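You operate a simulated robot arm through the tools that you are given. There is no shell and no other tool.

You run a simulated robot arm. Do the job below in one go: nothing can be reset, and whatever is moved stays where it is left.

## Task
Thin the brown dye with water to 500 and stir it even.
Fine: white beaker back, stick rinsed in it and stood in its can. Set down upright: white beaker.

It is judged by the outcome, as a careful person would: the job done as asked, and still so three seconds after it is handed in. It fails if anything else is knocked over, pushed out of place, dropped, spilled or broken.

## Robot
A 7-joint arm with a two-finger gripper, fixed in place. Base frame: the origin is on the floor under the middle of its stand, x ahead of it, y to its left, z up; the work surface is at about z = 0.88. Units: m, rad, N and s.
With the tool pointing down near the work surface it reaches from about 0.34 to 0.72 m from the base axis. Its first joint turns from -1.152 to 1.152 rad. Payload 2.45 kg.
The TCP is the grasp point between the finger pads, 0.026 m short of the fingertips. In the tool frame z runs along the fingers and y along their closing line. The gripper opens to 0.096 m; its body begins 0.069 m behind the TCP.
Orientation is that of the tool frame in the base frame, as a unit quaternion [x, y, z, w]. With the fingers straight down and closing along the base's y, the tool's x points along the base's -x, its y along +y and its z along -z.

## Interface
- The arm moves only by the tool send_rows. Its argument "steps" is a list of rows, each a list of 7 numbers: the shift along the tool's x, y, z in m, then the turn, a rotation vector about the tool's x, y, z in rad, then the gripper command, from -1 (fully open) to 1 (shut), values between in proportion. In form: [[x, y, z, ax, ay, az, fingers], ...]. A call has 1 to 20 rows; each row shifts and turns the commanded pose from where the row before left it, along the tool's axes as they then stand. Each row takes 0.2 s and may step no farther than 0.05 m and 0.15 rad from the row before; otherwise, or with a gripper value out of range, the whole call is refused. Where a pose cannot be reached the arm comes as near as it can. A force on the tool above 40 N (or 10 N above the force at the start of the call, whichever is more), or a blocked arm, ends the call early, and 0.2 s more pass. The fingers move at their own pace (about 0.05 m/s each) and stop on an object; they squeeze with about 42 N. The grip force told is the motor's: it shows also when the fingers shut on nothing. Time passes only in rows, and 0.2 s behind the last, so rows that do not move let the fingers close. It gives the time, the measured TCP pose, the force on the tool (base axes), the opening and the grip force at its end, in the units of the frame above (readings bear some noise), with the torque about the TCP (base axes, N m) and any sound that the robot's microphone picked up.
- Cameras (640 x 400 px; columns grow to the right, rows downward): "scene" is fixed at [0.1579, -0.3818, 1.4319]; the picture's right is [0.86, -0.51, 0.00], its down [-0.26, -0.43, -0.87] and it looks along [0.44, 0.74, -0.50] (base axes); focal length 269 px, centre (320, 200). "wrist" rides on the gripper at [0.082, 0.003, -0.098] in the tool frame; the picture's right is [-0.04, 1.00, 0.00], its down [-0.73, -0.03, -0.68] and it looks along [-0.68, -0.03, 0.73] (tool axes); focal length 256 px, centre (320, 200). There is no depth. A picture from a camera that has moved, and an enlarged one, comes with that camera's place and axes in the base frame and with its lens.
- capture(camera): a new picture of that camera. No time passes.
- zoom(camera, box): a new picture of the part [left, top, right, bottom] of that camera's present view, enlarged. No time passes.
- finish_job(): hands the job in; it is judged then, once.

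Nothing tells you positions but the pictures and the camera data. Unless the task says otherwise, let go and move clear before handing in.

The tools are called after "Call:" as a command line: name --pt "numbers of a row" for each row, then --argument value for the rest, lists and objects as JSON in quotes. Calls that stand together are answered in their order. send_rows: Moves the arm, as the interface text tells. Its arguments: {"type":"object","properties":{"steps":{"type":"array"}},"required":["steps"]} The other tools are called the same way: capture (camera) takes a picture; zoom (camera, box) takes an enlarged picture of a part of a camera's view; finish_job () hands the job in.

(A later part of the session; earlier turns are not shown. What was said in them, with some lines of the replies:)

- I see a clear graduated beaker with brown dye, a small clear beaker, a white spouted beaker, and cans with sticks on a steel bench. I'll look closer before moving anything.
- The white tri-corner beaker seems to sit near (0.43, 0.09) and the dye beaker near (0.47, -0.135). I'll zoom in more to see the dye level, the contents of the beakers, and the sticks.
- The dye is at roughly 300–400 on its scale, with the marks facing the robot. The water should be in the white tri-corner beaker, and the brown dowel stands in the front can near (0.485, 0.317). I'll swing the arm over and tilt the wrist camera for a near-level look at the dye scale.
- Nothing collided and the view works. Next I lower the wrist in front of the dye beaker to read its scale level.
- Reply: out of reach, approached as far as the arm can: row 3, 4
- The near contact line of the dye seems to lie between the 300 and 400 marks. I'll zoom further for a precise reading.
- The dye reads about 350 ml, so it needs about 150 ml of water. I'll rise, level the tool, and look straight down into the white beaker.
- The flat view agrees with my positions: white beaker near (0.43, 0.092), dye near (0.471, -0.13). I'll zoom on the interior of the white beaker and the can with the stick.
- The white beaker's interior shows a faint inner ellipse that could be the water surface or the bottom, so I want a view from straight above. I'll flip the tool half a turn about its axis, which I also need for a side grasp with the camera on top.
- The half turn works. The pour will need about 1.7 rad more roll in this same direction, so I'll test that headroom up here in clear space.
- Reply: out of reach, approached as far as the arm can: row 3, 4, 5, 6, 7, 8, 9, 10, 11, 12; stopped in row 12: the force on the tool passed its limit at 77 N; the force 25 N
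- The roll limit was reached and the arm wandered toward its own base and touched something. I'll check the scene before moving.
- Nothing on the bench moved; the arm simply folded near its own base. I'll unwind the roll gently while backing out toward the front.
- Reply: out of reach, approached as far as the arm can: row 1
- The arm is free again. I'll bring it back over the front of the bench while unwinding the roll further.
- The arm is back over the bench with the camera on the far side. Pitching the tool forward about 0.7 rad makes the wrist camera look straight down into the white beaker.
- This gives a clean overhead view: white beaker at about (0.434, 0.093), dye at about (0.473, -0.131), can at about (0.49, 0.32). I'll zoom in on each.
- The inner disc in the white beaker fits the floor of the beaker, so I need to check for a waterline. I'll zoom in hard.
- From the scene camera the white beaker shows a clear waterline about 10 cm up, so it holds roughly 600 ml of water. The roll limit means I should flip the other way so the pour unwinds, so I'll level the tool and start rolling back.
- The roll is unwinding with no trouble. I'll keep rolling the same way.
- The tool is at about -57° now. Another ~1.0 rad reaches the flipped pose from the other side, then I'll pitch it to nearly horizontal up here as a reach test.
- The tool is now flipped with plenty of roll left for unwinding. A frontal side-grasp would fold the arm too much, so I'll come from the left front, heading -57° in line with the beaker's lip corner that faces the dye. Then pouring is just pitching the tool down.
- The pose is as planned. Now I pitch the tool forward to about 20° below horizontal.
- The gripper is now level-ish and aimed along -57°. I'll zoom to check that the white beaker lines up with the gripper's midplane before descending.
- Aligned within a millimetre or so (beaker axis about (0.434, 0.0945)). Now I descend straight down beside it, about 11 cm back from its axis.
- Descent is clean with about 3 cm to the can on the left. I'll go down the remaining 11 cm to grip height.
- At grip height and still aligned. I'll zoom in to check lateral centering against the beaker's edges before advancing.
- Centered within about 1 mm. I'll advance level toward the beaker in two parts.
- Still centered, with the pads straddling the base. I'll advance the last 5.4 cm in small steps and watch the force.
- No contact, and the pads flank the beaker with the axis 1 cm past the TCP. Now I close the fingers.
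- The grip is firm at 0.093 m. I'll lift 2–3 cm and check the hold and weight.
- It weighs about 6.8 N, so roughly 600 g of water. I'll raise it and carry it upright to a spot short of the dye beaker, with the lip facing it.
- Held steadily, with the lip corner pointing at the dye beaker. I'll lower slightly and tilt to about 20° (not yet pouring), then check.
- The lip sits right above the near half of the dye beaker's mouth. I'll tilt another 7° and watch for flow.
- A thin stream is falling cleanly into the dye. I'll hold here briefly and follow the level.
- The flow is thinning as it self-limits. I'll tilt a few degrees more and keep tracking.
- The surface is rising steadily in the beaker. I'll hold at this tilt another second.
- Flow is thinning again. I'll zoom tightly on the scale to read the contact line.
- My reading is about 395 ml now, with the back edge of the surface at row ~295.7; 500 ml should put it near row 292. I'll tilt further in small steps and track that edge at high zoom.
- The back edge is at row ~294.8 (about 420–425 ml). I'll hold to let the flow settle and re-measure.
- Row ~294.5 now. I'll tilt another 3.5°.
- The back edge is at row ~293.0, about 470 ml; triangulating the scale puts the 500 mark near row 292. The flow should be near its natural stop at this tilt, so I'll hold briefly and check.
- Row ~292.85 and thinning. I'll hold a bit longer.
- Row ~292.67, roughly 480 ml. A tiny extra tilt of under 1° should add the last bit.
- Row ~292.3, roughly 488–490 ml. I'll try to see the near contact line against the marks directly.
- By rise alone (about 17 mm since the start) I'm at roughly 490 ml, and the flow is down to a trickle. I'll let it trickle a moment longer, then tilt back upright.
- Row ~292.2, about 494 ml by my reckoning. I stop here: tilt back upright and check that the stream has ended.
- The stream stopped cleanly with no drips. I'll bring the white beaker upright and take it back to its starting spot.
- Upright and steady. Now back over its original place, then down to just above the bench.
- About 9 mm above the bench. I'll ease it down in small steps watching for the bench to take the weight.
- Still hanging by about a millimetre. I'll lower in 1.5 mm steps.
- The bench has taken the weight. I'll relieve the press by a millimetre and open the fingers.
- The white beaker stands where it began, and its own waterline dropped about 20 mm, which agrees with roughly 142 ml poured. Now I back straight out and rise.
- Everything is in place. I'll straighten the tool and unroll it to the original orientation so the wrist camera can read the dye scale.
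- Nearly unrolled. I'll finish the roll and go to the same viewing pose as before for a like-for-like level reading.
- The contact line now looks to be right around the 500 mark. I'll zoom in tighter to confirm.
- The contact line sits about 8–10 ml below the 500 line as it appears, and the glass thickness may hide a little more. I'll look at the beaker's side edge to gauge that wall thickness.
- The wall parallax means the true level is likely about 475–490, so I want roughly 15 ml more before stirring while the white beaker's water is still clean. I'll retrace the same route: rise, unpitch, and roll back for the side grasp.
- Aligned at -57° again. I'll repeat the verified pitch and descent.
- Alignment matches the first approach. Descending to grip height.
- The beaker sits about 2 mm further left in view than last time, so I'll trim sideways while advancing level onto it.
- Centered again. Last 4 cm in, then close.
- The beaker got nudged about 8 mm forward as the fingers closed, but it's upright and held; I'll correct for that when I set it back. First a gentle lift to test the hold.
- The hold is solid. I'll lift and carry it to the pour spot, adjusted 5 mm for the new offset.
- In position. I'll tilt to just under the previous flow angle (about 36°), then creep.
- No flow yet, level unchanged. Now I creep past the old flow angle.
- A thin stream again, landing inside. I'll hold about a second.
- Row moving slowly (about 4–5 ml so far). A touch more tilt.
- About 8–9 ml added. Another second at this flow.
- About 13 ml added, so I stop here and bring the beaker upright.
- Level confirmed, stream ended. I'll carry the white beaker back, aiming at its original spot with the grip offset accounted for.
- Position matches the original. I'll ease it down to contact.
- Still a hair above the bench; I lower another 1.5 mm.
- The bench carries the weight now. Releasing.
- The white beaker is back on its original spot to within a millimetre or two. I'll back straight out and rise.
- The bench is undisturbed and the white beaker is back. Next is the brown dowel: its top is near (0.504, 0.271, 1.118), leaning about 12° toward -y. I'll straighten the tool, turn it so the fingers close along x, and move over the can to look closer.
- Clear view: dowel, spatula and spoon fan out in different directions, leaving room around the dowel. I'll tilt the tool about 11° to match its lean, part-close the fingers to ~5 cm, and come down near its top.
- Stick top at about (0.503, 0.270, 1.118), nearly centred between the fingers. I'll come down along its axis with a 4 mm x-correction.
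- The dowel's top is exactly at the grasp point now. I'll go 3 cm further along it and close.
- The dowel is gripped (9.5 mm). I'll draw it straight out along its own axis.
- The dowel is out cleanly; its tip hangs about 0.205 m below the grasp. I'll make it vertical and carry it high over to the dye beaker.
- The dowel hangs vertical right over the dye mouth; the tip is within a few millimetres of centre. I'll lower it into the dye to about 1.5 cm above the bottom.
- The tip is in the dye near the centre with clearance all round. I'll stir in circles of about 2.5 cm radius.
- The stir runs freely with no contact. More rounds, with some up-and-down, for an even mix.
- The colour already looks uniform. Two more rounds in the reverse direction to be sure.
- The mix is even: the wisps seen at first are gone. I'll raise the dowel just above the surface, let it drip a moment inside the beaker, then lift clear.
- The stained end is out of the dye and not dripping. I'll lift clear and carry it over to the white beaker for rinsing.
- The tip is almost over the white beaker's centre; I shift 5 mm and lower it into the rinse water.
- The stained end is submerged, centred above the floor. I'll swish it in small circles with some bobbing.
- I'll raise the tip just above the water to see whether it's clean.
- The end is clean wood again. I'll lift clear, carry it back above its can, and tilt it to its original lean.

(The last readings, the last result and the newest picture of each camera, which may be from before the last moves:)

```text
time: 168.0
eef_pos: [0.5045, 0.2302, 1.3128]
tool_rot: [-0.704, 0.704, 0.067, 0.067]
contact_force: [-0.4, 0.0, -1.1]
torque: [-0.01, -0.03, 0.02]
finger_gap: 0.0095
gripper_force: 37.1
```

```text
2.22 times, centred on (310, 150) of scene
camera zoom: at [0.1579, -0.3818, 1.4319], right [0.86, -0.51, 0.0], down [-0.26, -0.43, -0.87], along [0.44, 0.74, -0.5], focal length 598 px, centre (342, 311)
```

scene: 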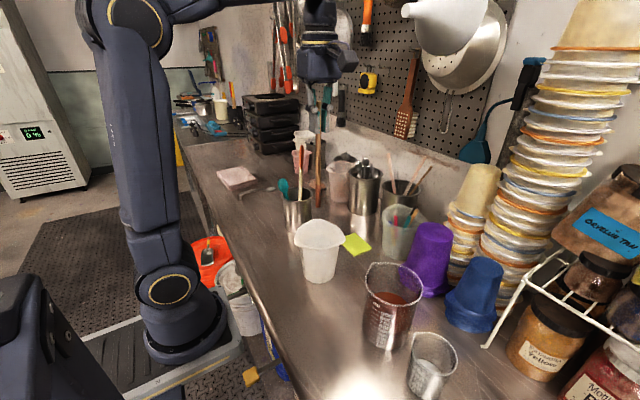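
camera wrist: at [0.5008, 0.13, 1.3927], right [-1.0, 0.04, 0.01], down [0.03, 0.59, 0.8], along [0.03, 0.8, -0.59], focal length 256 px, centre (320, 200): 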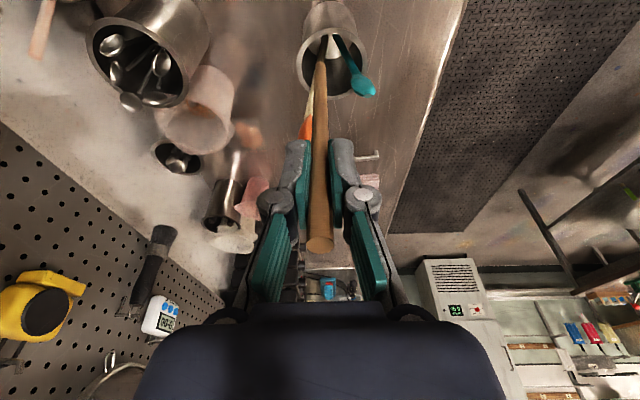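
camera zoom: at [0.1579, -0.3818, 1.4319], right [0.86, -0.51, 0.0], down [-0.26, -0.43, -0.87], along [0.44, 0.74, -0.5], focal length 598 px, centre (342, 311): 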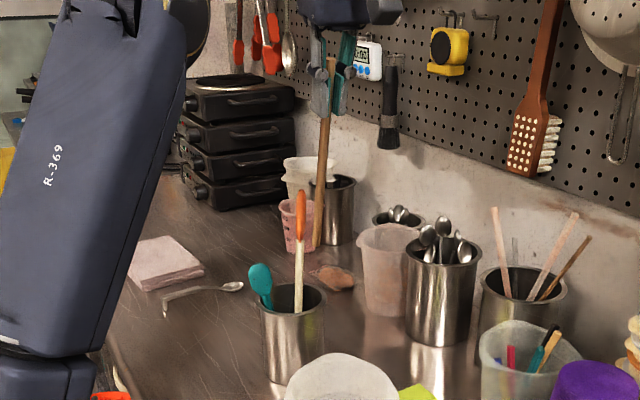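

The same line as when I drew it out, and the can's other tools haven't moved. I'll lower along the axis to just above the rim and check alignment.

Call:
send_rows --pt "0 0 0.03 0 0 0 1" --pt "0 0 0.03 0 0 0 1" --pt "0 0 0.03 0 0 0 1" --pt "0 0 0 0 0 0 1"

Call:
zoom --camera "wrist" --box '[270, 0, 390, 150]'

Call:
zoom --camera "scene" --box '[260, 120, 360, 220]'

```text
time: 169.0
eef_pos: [0.5038, 0.2469, 1.2234]
tool_rot: [-0.704, 0.704, 0.066, 0.066]
contact_force: [0.3, 0.7, -1.1]
torque: [0.01, 0.01, -0.03]
finger_gap: 0.0094
gripper_force: 36.8
```

```text
2.67 times, centred on (330, 75) of wrist
camera zoom: at [0.5011, 0.1471, 1.3045], right [-1.0, 0.04, 0.01], down [0.03, 0.59, 0.8], along [0.03, 0.8, -0.59], focal length 683 px, centre (293, 533)
```

zoom: 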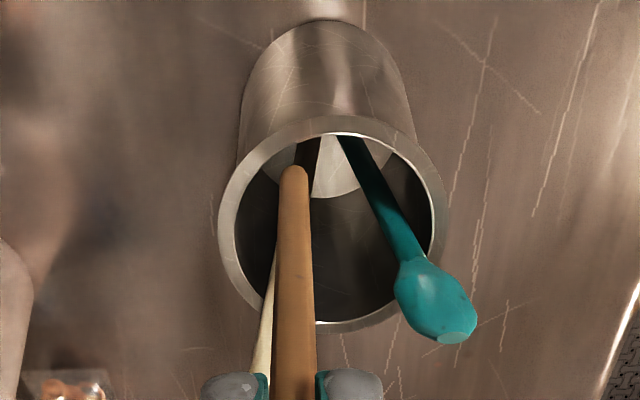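

```text
4.00 times, centred on (310, 170) of scene
camera zoom: at [0.1579, -0.3818, 1.4319], right [0.86, -0.51, 0.0], down [-0.26, -0.43, -0.87], along [0.44, 0.74, -0.5], focal length 1076 px, centre (360, 320)
```

zoom: 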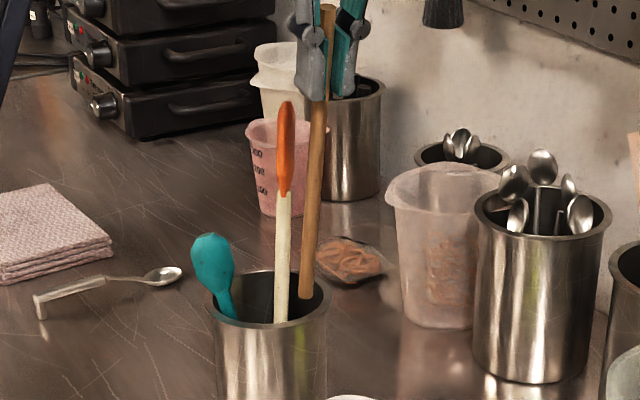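

The tip is over the opening with clearance. I continue down along the same axis, slowly.

Call:
send_rows --pt "-0.001 0 0.02 0 0 0 1" --pt "-0.001 0 0.02 0 0 0 1" --pt "0 0 0.02 0 0 0 1" --pt "0 0 0.02 0 0 0 1" --pt "0 0 0.02 0 0 0 1" --pt "0 0 0 0 0 0 1"

Call:
zoom --camera "scene" --box '[260, 120, 360, 220]'

Call:
capture --camera "wrist"

```text
time: 169.8
eef_pos: [0.5052, 0.2589, 1.177]
tool_rot: [-0.704, 0.704, 0.064, 0.072]
contact_force: [-2.7, -2.3, 9.0]
torque: [-0.24, 0.43, 0.05]
finger_gap: 0.0097
gripper_force: 37.1
stopped in row 3: the force on the tool passed its limit at 61 N (the readings are from after the stop); the commanded pose is now the measured one
```

```text
4.00 times, centred on (310, 170) of scene
camera zoom: at [0.1577, -0.3819, 1.4318], right [0.86, -0.51, 0.0], down [-0.26, -0.43, -0.87], along [0.44, 0.74, -0.5], focal length 1076 px, centre (360, 320)
```

zoom: 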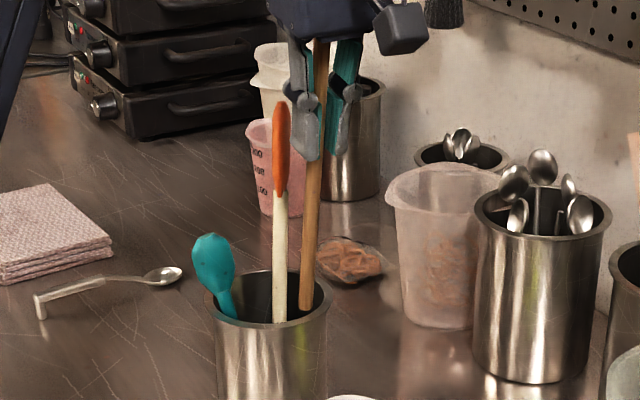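

```text
taken
camera wrist: at [0.5011, 0.159, 1.2566], right [-1.0, 0.04, 0.0], down [0.02, 0.59, 0.81], along [0.04, 0.81, -0.59], focal length 256 px, centre (320, 200)
```

wrist: 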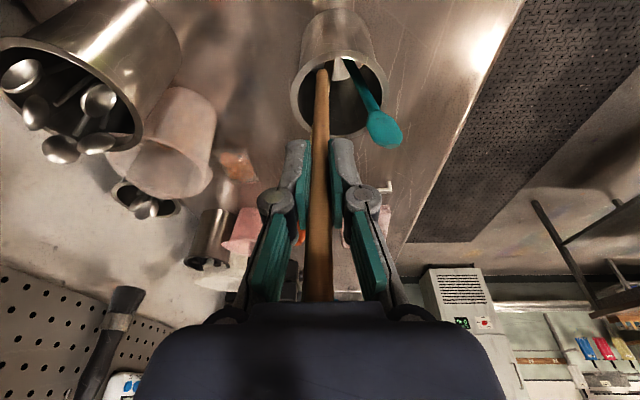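

The tip caught the can's near rim and the dowel slid up about 3–4 cm in the grip; the can itself hasn't moved. I'll back up along the axis and re-check where the tip is.

Call:
send_rows --pt "0 0 -0.01 0 0 0 1" --pt "0 0 -0.02 0 0 0 1" --pt "0 0 -0.02 0 0 0 1" --pt "0 0 0 0 0 0 1"

Call:
zoom --camera "scene" --box '[260, 120, 360, 220]'

Call:
zoom --camera "wrist" --box '[270, 0, 390, 150]'

Call:
capture --camera "wrist"

```text
time: 170.8
eef_pos: [0.5063, 0.2516, 1.2244]
tool_rot: [-0.703, 0.704, 0.064, 0.073]
contact_force: [0.2, -0.6, -0.2]
torque: [0.02, 0.03, 0.01]
finger_gap: 0.0095
gripper_force: 36.6
```

```text
4.00 times, centred on (310, 170) of scene
camera zoom: at [0.1579, -0.3818, 1.4319], right [0.86, -0.51, 0.0], down [-0.26, -0.43, -0.87], along [0.44, 0.74, -0.5], focal length 1076 px, centre (360, 320)
```

zoom: 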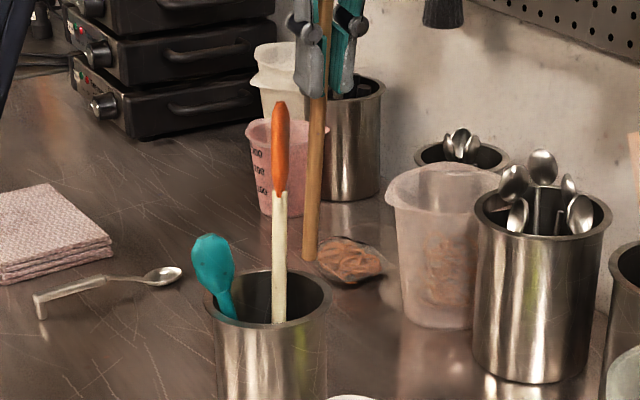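

```text
2.67 times, centred on (330, 75) of wrist
camera zoom: at [0.5013, 0.1507, 1.3048], right [-1.0, 0.04, 0.0], down [0.02, 0.59, 0.81], along [0.04, 0.81, -0.59], focal length 683 px, centre (293, 533)
```

zoom: 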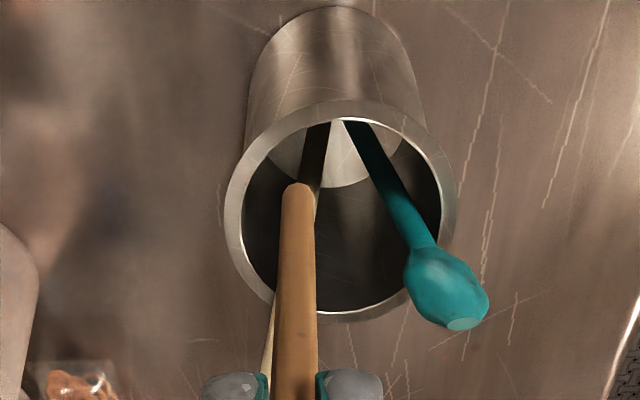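

```text
taken
camera wrist: at [0.5013, 0.1507, 1.3048], right [-1.0, 0.04, 0.0], down [0.02, 0.59, 0.81], along [0.04, 0.81, -0.59], focal length 256 px, centre (320, 200)
```

wrist: 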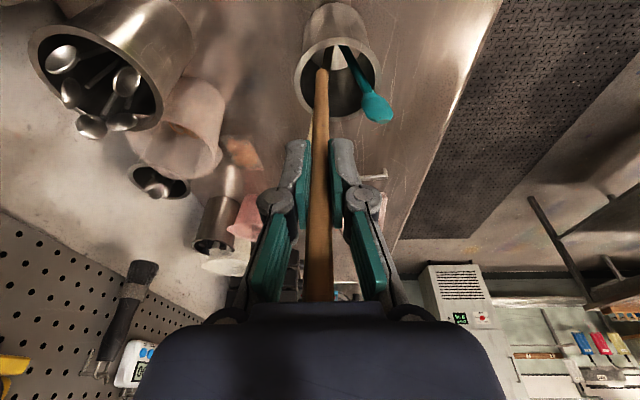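

The tip is at about (0.5055, 0.279, 1.053), only a few millimetres inside the rim line, which explains the catch. I'll shift it 7 mm further into the opening and lower in short steps, checking force.

Call:
send_rows --pt "-0.007 0.004 0.0013 0 0 0 1" --pt "0.0009 0.0006 0.015 0 0 0 1" --pt "0 0 0 0 0 0 1"

Call:
zoom --camera "scene" --box '[270, 150, 340, 220]'

Call:
zoom --camera "wrist" --box '[270, 0, 390, 150]'

```text
time: 171.6
eef_pos: [0.5013, 0.2601, 1.2099]
tool_rot: [0.704, -0.703, -0.065, -0.073]
contact_force: [-0.3, -0.4, -0.3]
torque: [0.01, -0.04, 0.02]
finger_gap: 0.0096
gripper_force: 37.4
```

```text
5.71 times, centred on (305, 185) of scene
camera zoom: at [0.1579, -0.3818, 1.4319], right [0.86, -0.51, 0.0], down [-0.26, -0.43, -0.87], along [0.44, 0.74, -0.5], focal length 1537 px, centre (406, 286)
```

zoom: 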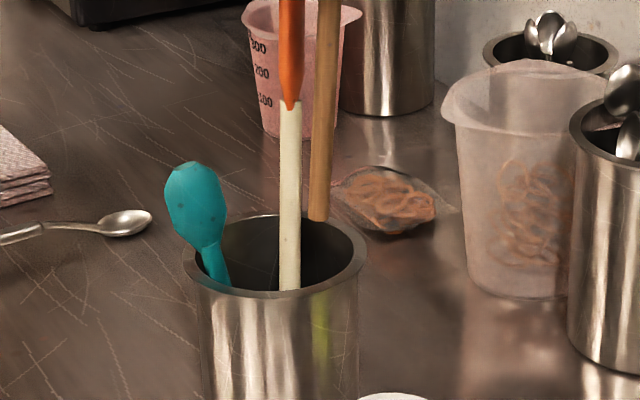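

```text
2.67 times, centred on (330, 75) of wrist
camera zoom: at [0.4963, 0.1596, 1.2897], right [-1.0, 0.04, 0.0], down [0.02, 0.59, 0.81], along [0.04, 0.81, -0.59], focal length 683 px, centre (293, 533)
```

zoom: 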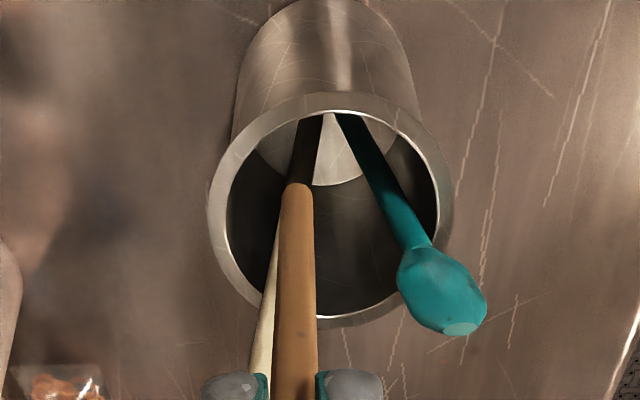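

Clear of the rim by several millimetres now. I'll lower through the rim plane in short steps.

Call:
send_rows --pt "0.0009 0.0006 0.015 0 0 0 1" --pt "0.0009 0.0006 0.015 0 0 0 1" --pt "0 0 0 0 0 0 1"

Call:
zoom --camera "scene" --box '[270, 150, 340, 220]'

Call:
zoom --camera "wrist" --box '[270, 0, 390, 150]'

```text
time: 172.4
eef_pos: [0.4996, 0.2641, 1.1793]
tool_rot: [0.704, -0.704, -0.064, -0.073]
contact_force: [-0.6, 0.3, 0.1]
torque: [0.0, 0.0, -0.01]
finger_gap: 0.0097
gripper_force: 36.9
```

```text
5.71 times, centred on (305, 185) of scene
camera zoom: at [0.1579, -0.3818, 1.4319], right [0.86, -0.51, 0.0], down [-0.26, -0.43, -0.87], along [0.44, 0.74, -0.5], focal length 1537 px, centre (406, 286)
```

zoom: 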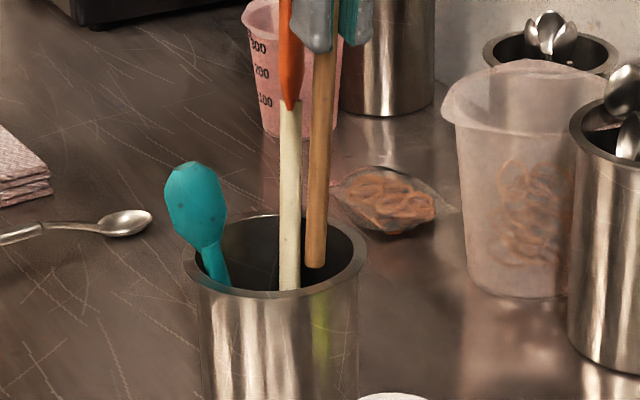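

```text
2.67 times, centred on (330, 75) of wrist
camera zoom: at [0.495, 0.1637, 1.2589], right [-1.0, 0.04, 0.0], down [0.02, 0.59, 0.81], along [0.04, 0.81, -0.59], focal length 683 px, centre (293, 533)
```

zoom: 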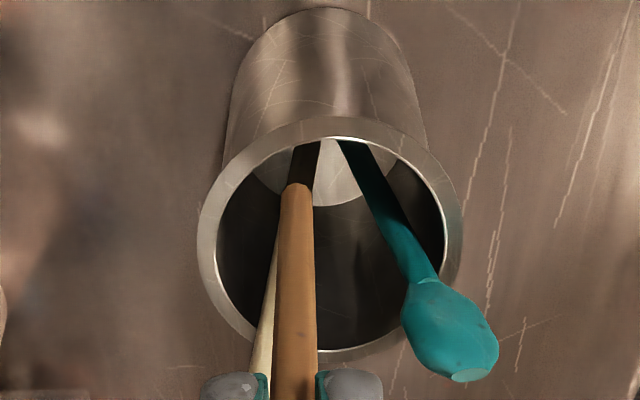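

The tip is passing inside the opening without touching. Continuing down.

Call:
send_rows --pt "0.0012 0.0006 0.02 0 0 0 1" --pt "0.0012 0.0006 0.02 0 0 0 1" --pt "0 0 0 0 0 0 1"

Call:
zoom --camera "scene" --box '[270, 150, 340, 220]'

```text
time: 173.2
eef_pos: [0.4976, 0.27, 1.1386]
tool_rot: [-0.704, 0.704, 0.065, 0.072]
contact_force: [0.7, -0.4, 0.3]
torque: [0.02, 0.03, -0.01]
finger_gap: 0.0093
gripper_force: 37.2
```

```text
5.71 times, centred on (305, 185) of scene
camera zoom: at [0.1579, -0.3818, 1.4319], right [0.86, -0.51, 0.0], down [-0.26, -0.43, -0.87], along [0.44, 0.74, -0.5], focal length 1537 px, centre (406, 286)
```

zoom: 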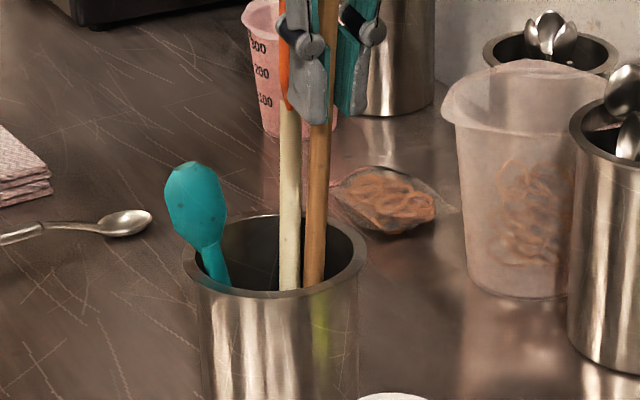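

Call:
send_rows --pt "0.0012 0.0006 0.02 0 0 0 1" --pt "0.0012 0.0006 0.02 0 0 0 1" --pt "0 0 0 0 0 0 1"

Call:
capture --camera "wrist"

Call:
zoom --camera "scene" --box '[270, 150, 340, 220]'

```text
time: 174.0
eef_pos: [0.4979, 0.274, 1.0989]
tool_rot: [0.704, -0.704, -0.064, -0.072]
contact_force: [0.5, 0.2, -0.8]
torque: [-0.02, -0.02, -0.01]
finger_gap: 0.0097
gripper_force: 37.0
```

```text
taken
camera wrist: at [0.4929, 0.1734, 1.1794], right [-1.0, 0.04, 0.0], down [0.02, 0.59, 0.81], along [0.04, 0.81, -0.59], focal length 256 px, centre (320, 200)
```

wrist: 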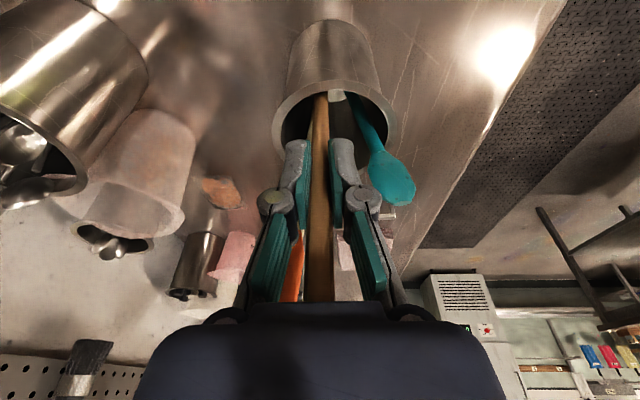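

```text
5.71 times, centred on (305, 185) of scene
camera zoom: at [0.1579, -0.3818, 1.4319], right [0.86, -0.51, 0.0], down [-0.26, -0.43, -0.87], along [0.44, 0.74, -0.5], focal length 1537 px, centre (406, 286)
```

zoom: 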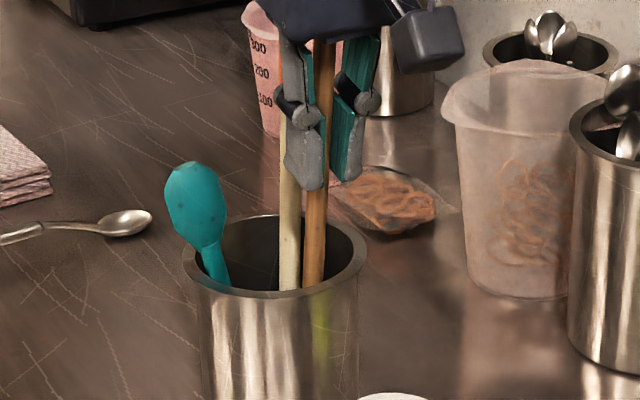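

Call:
send_rows --pt "0.0008 0.0004 0.014 0 0 0 1" --pt "0.0008 0.0004 0.012 0 0 0 1" --pt "0 0 0 0 0 0 1"

Call:
zoom --camera "scene" --box '[270, 150, 340, 220]'

```text
time: 174.8
eef_pos: [0.4959, 0.2773, 1.0723]
tool_rot: [-0.703, 0.704, 0.065, 0.073]
contact_force: [0.1, -0.3, -0.1]
torque: [-0.01, 0.01, 0.02]
finger_gap: 0.0094
gripper_force: 36.7
```

```text
5.71 times, centred on (305, 185) of scene
camera zoom: at [0.1579, -0.3818, 1.4319], right [0.86, -0.51, 0.0], down [-0.26, -0.43, -0.87], along [0.44, 0.74, -0.5], focal length 1537 px, centre (406, 286)
```

zoom: 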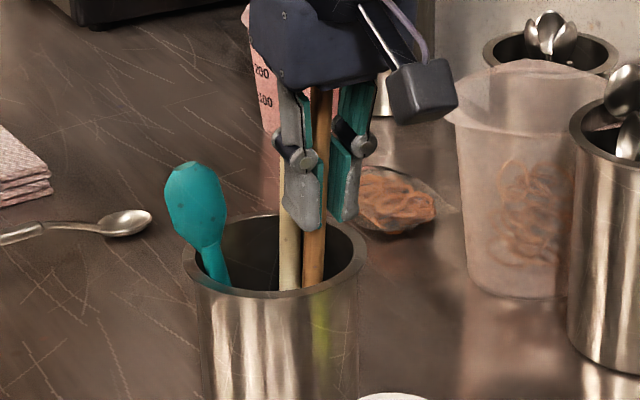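

About 1.5 cm to the can's floor. Small steps now.

Call:
send_rows --pt "0.0004 0.0002 0.008 0 0 0 1" --pt "0 0 0 0 0 0 1"

Call:
send_rows --pt "0.0002 0.0001 0.004 0 0 0 1" --pt "0 0 0 0 0 0 1"

```text
time: 175.4
eef_pos: [0.4972, 0.2787, 1.0664]
tool_rot: [-0.703, 0.704, 0.065, 0.072]
contact_force: [-0.3, 0.8, 0.5]
torque: [-0.02, -0.01, 0.0]
finger_gap: 0.0095
gripper_force: 37.2
```

```text
time: 176.0
eef_pos: [0.4969, 0.279, 1.0614]
tool_rot: [-0.704, 0.704, 0.064, 0.072]
contact_force: [-0.8, -0.3, -0.4]
torque: [0.03, 0.0, -0.01]
finger_gap: 0.0095
gripper_force: 36.8
```

Call:
send_rows --pt "0.0002 0.0001 0.003 0 0 0 1" --pt "0 0 0 0 0 0 1"

Call:
send_rows --pt "0.0001 0.0001 0.0025 0 0 0 1" --pt "0 0 0 0 0 0 1"

```text
time: 176.6
eef_pos: [0.4975, 0.2782, 1.059]
tool_rot: [-0.704, 0.704, 0.064, 0.072]
contact_force: [0.9, -0.4, -0.4]
torque: [-0.04, -0.02, -0.01]
finger_gap: 0.0096
gripper_force: 36.7
```

```text
time: 177.2
eef_pos: [0.4973, 0.2792, 1.057]
tool_rot: [-0.703, 0.705, 0.064, 0.072]
contact_force: [-0.4, 1.0, -0.2]
torque: [-0.02, 0.03, -0.04]
finger_gap: 0.0094
gripper_force: 37.4
```

Call:
send_rows --pt "0.0001 0.0001 0.0025 0 0 0 1" --pt "0 0 0 0 0 0 1"

Call:
zoom --camera "scene" --box '[270, 150, 340, 220]'

Call:
capture --camera "wrist"

```text
time: 177.8
eef_pos: [0.4975, 0.2799, 1.0544]
tool_rot: [-0.704, 0.704, 0.065, 0.073]
contact_force: [0.3, -0.3, -0.6]
torque: [0.03, 0.01, 0.01]
finger_gap: 0.0097
gripper_force: 37.1
```

```text
5.71 times, centred on (305, 185) of scene
camera zoom: at [0.1579, -0.3818, 1.4319], right [0.86, -0.51, 0.0], down [-0.26, -0.43, -0.87], along [0.44, 0.74, -0.5], focal length 1537 px, centre (406, 286)
```

zoom: 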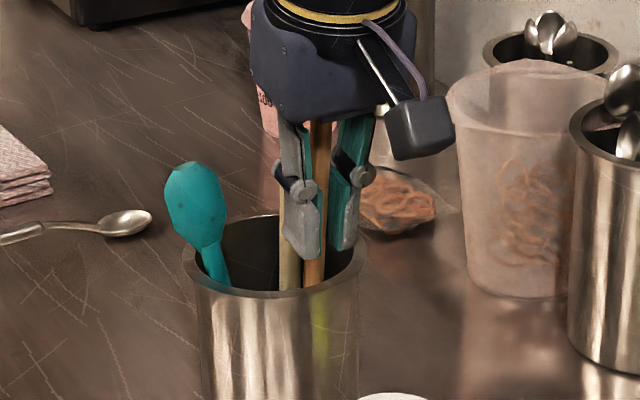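

```text
taken
camera wrist: at [0.4931, 0.1796, 1.135], right [-1.0, 0.04, 0.0], down [0.02, 0.59, 0.81], along [0.04, 0.81, -0.59], focal length 256 px, centre (320, 200)
```

wrist: 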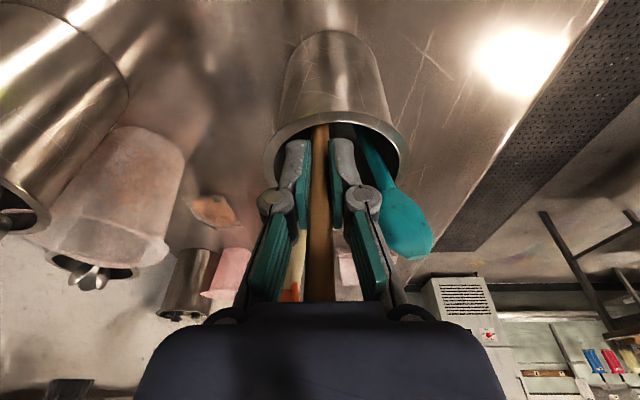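

The tip must be within a couple of millimetres of the floor. One more small step and then I'll release.

Call:
send_rows --pt "0.0001 0.0001 0.0025 0 0 0 1" --pt "0 0 0 0 0 0 1"

```text
time: 178.4
eef_pos: [0.4971, 0.2797, 1.0525]
tool_rot: [-0.703, 0.704, 0.064, 0.074]
contact_force: [-1.1, -3.0, 9.5]
torque: [-0.16, 0.02, 0.03]
finger_gap: 0.0096
gripper_force: 36.6
```

The dowel stands on the can's floor. I'll relieve the press slightly, open the fingers a little, and withdraw straight along its axis.

Call:
send_rows --pt "0 0 -0.001 0 0 0 1" --pt "0 0 0 0 0 0 0.6" --pt "0 0 0 0 0 0 0.4" --pt "0 0 0 0 0 0 0.4" --pt "0 0 0 0 0 0 0.4"

Call:
zoom --camera "scene" --box '[260, 120, 360, 220]'

Call:
capture --camera "wrist"

```text
time: 179.6
eef_pos: [0.4972, 0.2805, 1.0529]
tool_rot: [-0.703, 0.704, 0.065, 0.071]
contact_force: [-0.1, 0.5, 2.8]
torque: [0.03, 0.04, -0.01]
finger_gap: 0.0286
gripper_force: 0.0
```

```text
4.00 times, centred on (310, 170) of scene
camera zoom: at [0.1578, -0.3818, 1.4319], right [0.86, -0.51, 0.0], down [-0.26, -0.43, -0.87], along [0.44, 0.74, -0.5], focal length 1076 px, centre (360, 320)
```

zoom: 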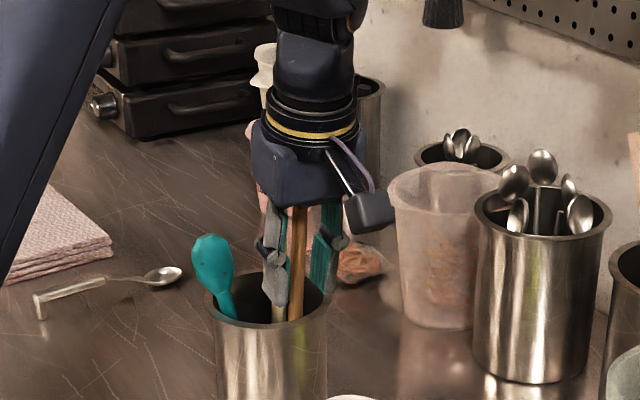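

```text
taken
camera wrist: at [0.4927, 0.1798, 1.1335], right [-1.0, 0.04, 0.0], down [0.02, 0.59, 0.81], along [0.04, 0.81, -0.59], focal length 256 px, centre (320, 200)
```

wrist: 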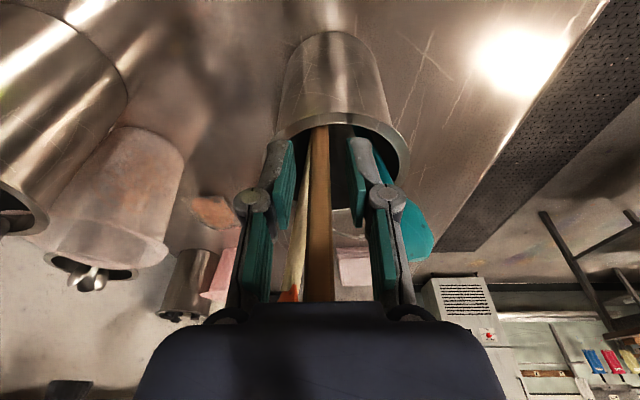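

Released with the dowel standing in the can. I'll withdraw gently along the axis and check.

Call:
send_rows --pt "0 0 -0.01 0 0 0 0.4" --pt "0 0 -0.015 0 0 0 0.4" --pt "0 0 -0.02 0 0 0 0.4" --pt "0 0 0 0 0 0 0.4"

Call:
zoom --camera "scene" --box '[260, 120, 360, 220]'

Call:
capture --camera "wrist"

```text
time: 180.6
eef_pos: [0.4996, 0.2705, 1.0972]
tool_rot: [0.704, -0.704, -0.064, -0.072]
contact_force: [0.5, -0.3, 0.7]
torque: [0.02, 0.01, 0.03]
finger_gap: 0.0289
gripper_force: 0.1
```

```text
4.00 times, centred on (310, 170) of scene
camera zoom: at [0.1579, -0.3818, 1.4319], right [0.86, -0.51, 0.0], down [-0.26, -0.43, -0.87], along [0.44, 0.74, -0.5], focal length 1076 px, centre (360, 320)
```

zoom: 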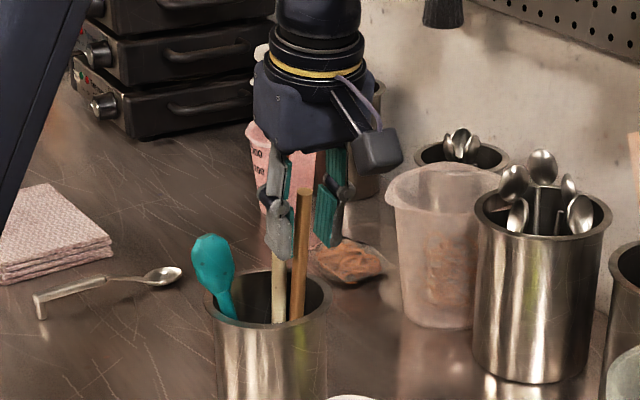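

```text
taken
camera wrist: at [0.4929, 0.171, 1.1777], right [-1.0, 0.04, 0.0], down [0.02, 0.59, 0.81], along [0.04, 0.81, -0.59], focal length 256 px, centre (320, 200)
```

wrist: 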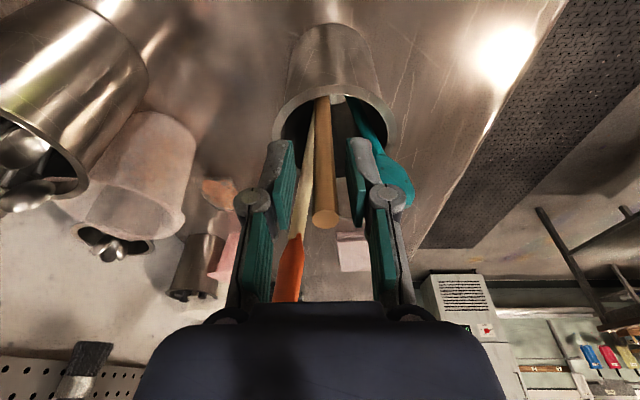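

The dowel stands in its can much as it was. I'll withdraw completely and rise.

Call:
send_rows --pt "0 0 -0.02 0 0 0 0.4" --pt "0 0 -0.03 0 0 0 0.4" --pt "0 0 -0.03 0 0 0 0.4" --pt "0 0 -0.04 0 0 0 0.4" --pt "0 0 -0.04 0 0 0 0" --pt "0 0 -0.04 0 0 0 -1" --pt "0 0 0 0 0.09 0 -1" --pt "0 0 0 0 0.09 0 -1" --pt "0 0 0 0 0 0 -1"

Call:
capture --camera "scene"

Call:
zoom --camera "scene" --box '[260, 130, 380, 290]'

Call:
zoom --camera "scene" --box '[350, 250, 450, 380]'

Call:
zoom --camera "scene" --box '[368, 280, 416, 310]'

```text
time: 182.6
eef_pos: [0.4938, 0.2339, 1.2926]
tool_rot: [-0.706, 0.708, 0.001, 0.007]
contact_force: [-0.4, 0.4, 0.6]
torque: [-0.01, 0.0, -0.02]
finger_gap: 0.0961
gripper_force: 0.1
```

```text
taken
```

scene: 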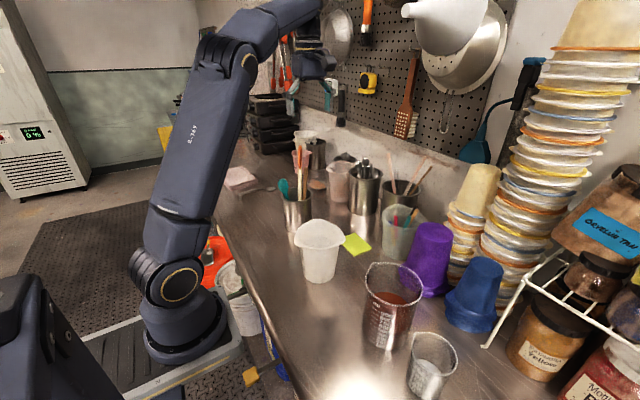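

```text
2.50 times, centred on (320, 210) of scene
camera zoom: at [0.1579, -0.3818, 1.4319], right [0.86, -0.51, 0.0], down [-0.26, -0.43, -0.87], along [0.44, 0.74, -0.5], focal length 672 px, centre (320, 175)
```

zoom: 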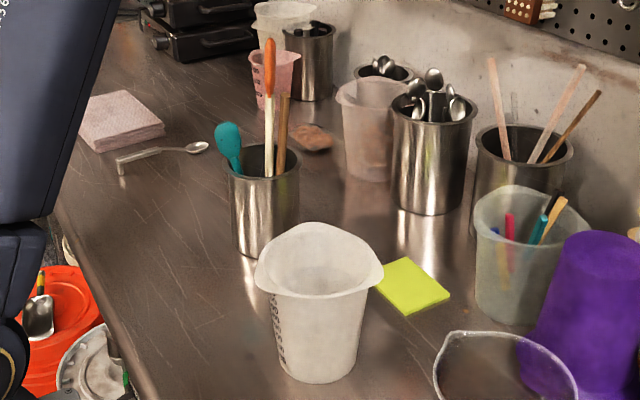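

```text
3.08 times, centred on (400, 315) of scene
camera zoom: at [0.1579, -0.3818, 1.4319], right [0.86, -0.51, 0.0], down [-0.26, -0.43, -0.87], along [0.44, 0.74, -0.5], focal length 828 px, centre (74, -154)
```

zoom: 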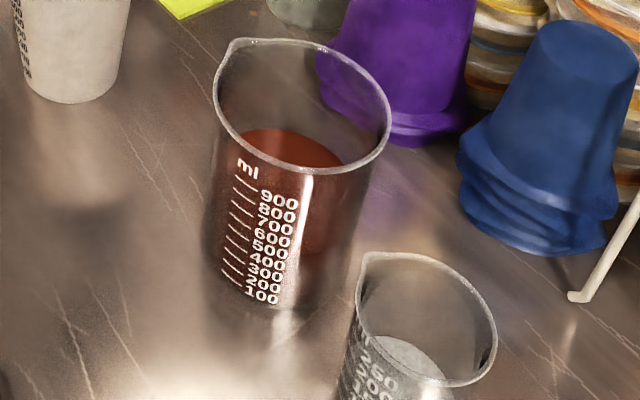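

```text
13.33 times, centred on (392, 295) of scene
camera zoom: at [0.1579, -0.3818, 1.4319], right [0.86, -0.51, 0.0], down [-0.26, -0.43, -0.87], along [0.44, 0.74, -0.5], focal length 3586 px, centre (-640, -1067)
```

zoom: 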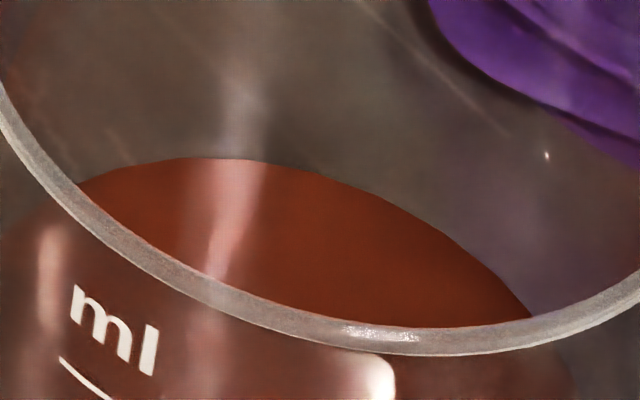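

The dye is even and near the 500 mark, the white beaker is upright in its place, and the rinsed dowel is back in its can. I'll wait a moment and take one last look for anything moving.

Call:
send_rows --pt "0 0 -0.02 0 0 0 -1" --pt "0 0 0 0 0 0 -1" --pt "0 0 0 0 0 0 -1" --pt "0 0 0 0 0 0 -1" --pt "0 0 0 0 0 0 -1" --pt "0 0 0 0 0 0 -1"

Call:
capture --camera "wrist"

Call:
zoom --camera "scene" --box '[260, 130, 380, 290]'

```text
time: 184.0
eef_pos: [0.4948, 0.2337, 1.3132]
tool_rot: [-0.707, 0.708, 0.001, 0.008]
contact_force: [0.5, 0.6, -0.4]
torque: [0.02, 0.01, -0.02]
finger_gap: 0.0961
gripper_force: 0.0
```

```text
taken
camera wrist: at [0.4899, 0.1489, 1.4093], right [-1.0, 0.04, -0.01], down [0.02, 0.72, 0.69], along [0.04, 0.69, -0.72], focal length 256 px, centre (320, 200)
```

wrist: 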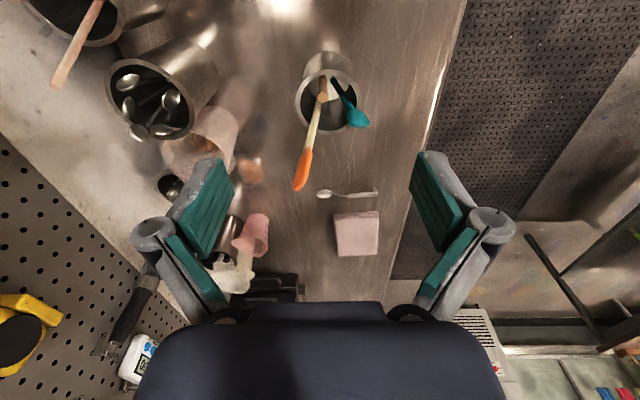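

```text
2.50 times, centred on (320, 210) of scene
camera zoom: at [0.1579, -0.3818, 1.4319], right [0.86, -0.51, 0.0], down [-0.26, -0.43, -0.87], along [0.44, 0.74, -0.5], focal length 672 px, centre (320, 175)
```

zoom: 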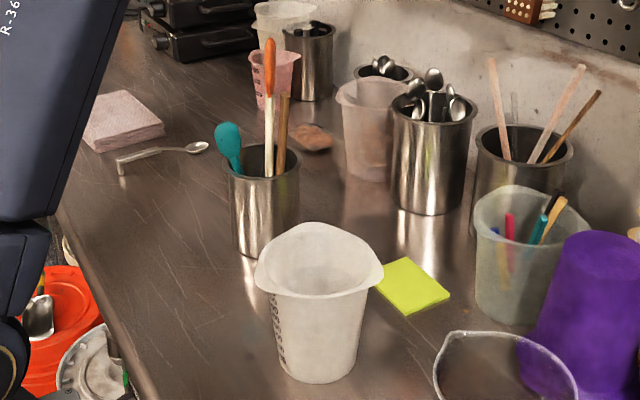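

Everything is at rest: the dye is thinned to about 500 ml and evenly mixed, the white beaker is upright in its place, the rinsed stick is standing in its can, and the arm is clear. I'm handing the job in.

Call:
finish_job

```text
The job is handed in.
```

The brown dye is thinned with water to about 500 ml and stirred until the colour looked even. My best estimate of the level is 487–505 ml; I couldn't read it more exactly because the beaker's glass wall shifts the apparent line.

- **White beaker:** it is upright and back within a millimetre or two of its original spot. I poured in two goes: about 142 ml, then about 13 ml more after checking the scale.
- **Stick:** it was rinsed in the white beaker until it looked like clean wood, and it is standing in its can again. While I was putting it back, its tip caught the can's rim, and the push went over the force limit. The stick slid up a few centimetres in the grip. The can didn't move, and the second try went in cleanly.
- **Arm:** early on, while testing how far the wrist could turn, the arm folded back near its own base and touched something, probably itself. Nothing on the bench moved.

I saw no spills, and nothing was knocked over. The arm was clear of the bench when I handed in.
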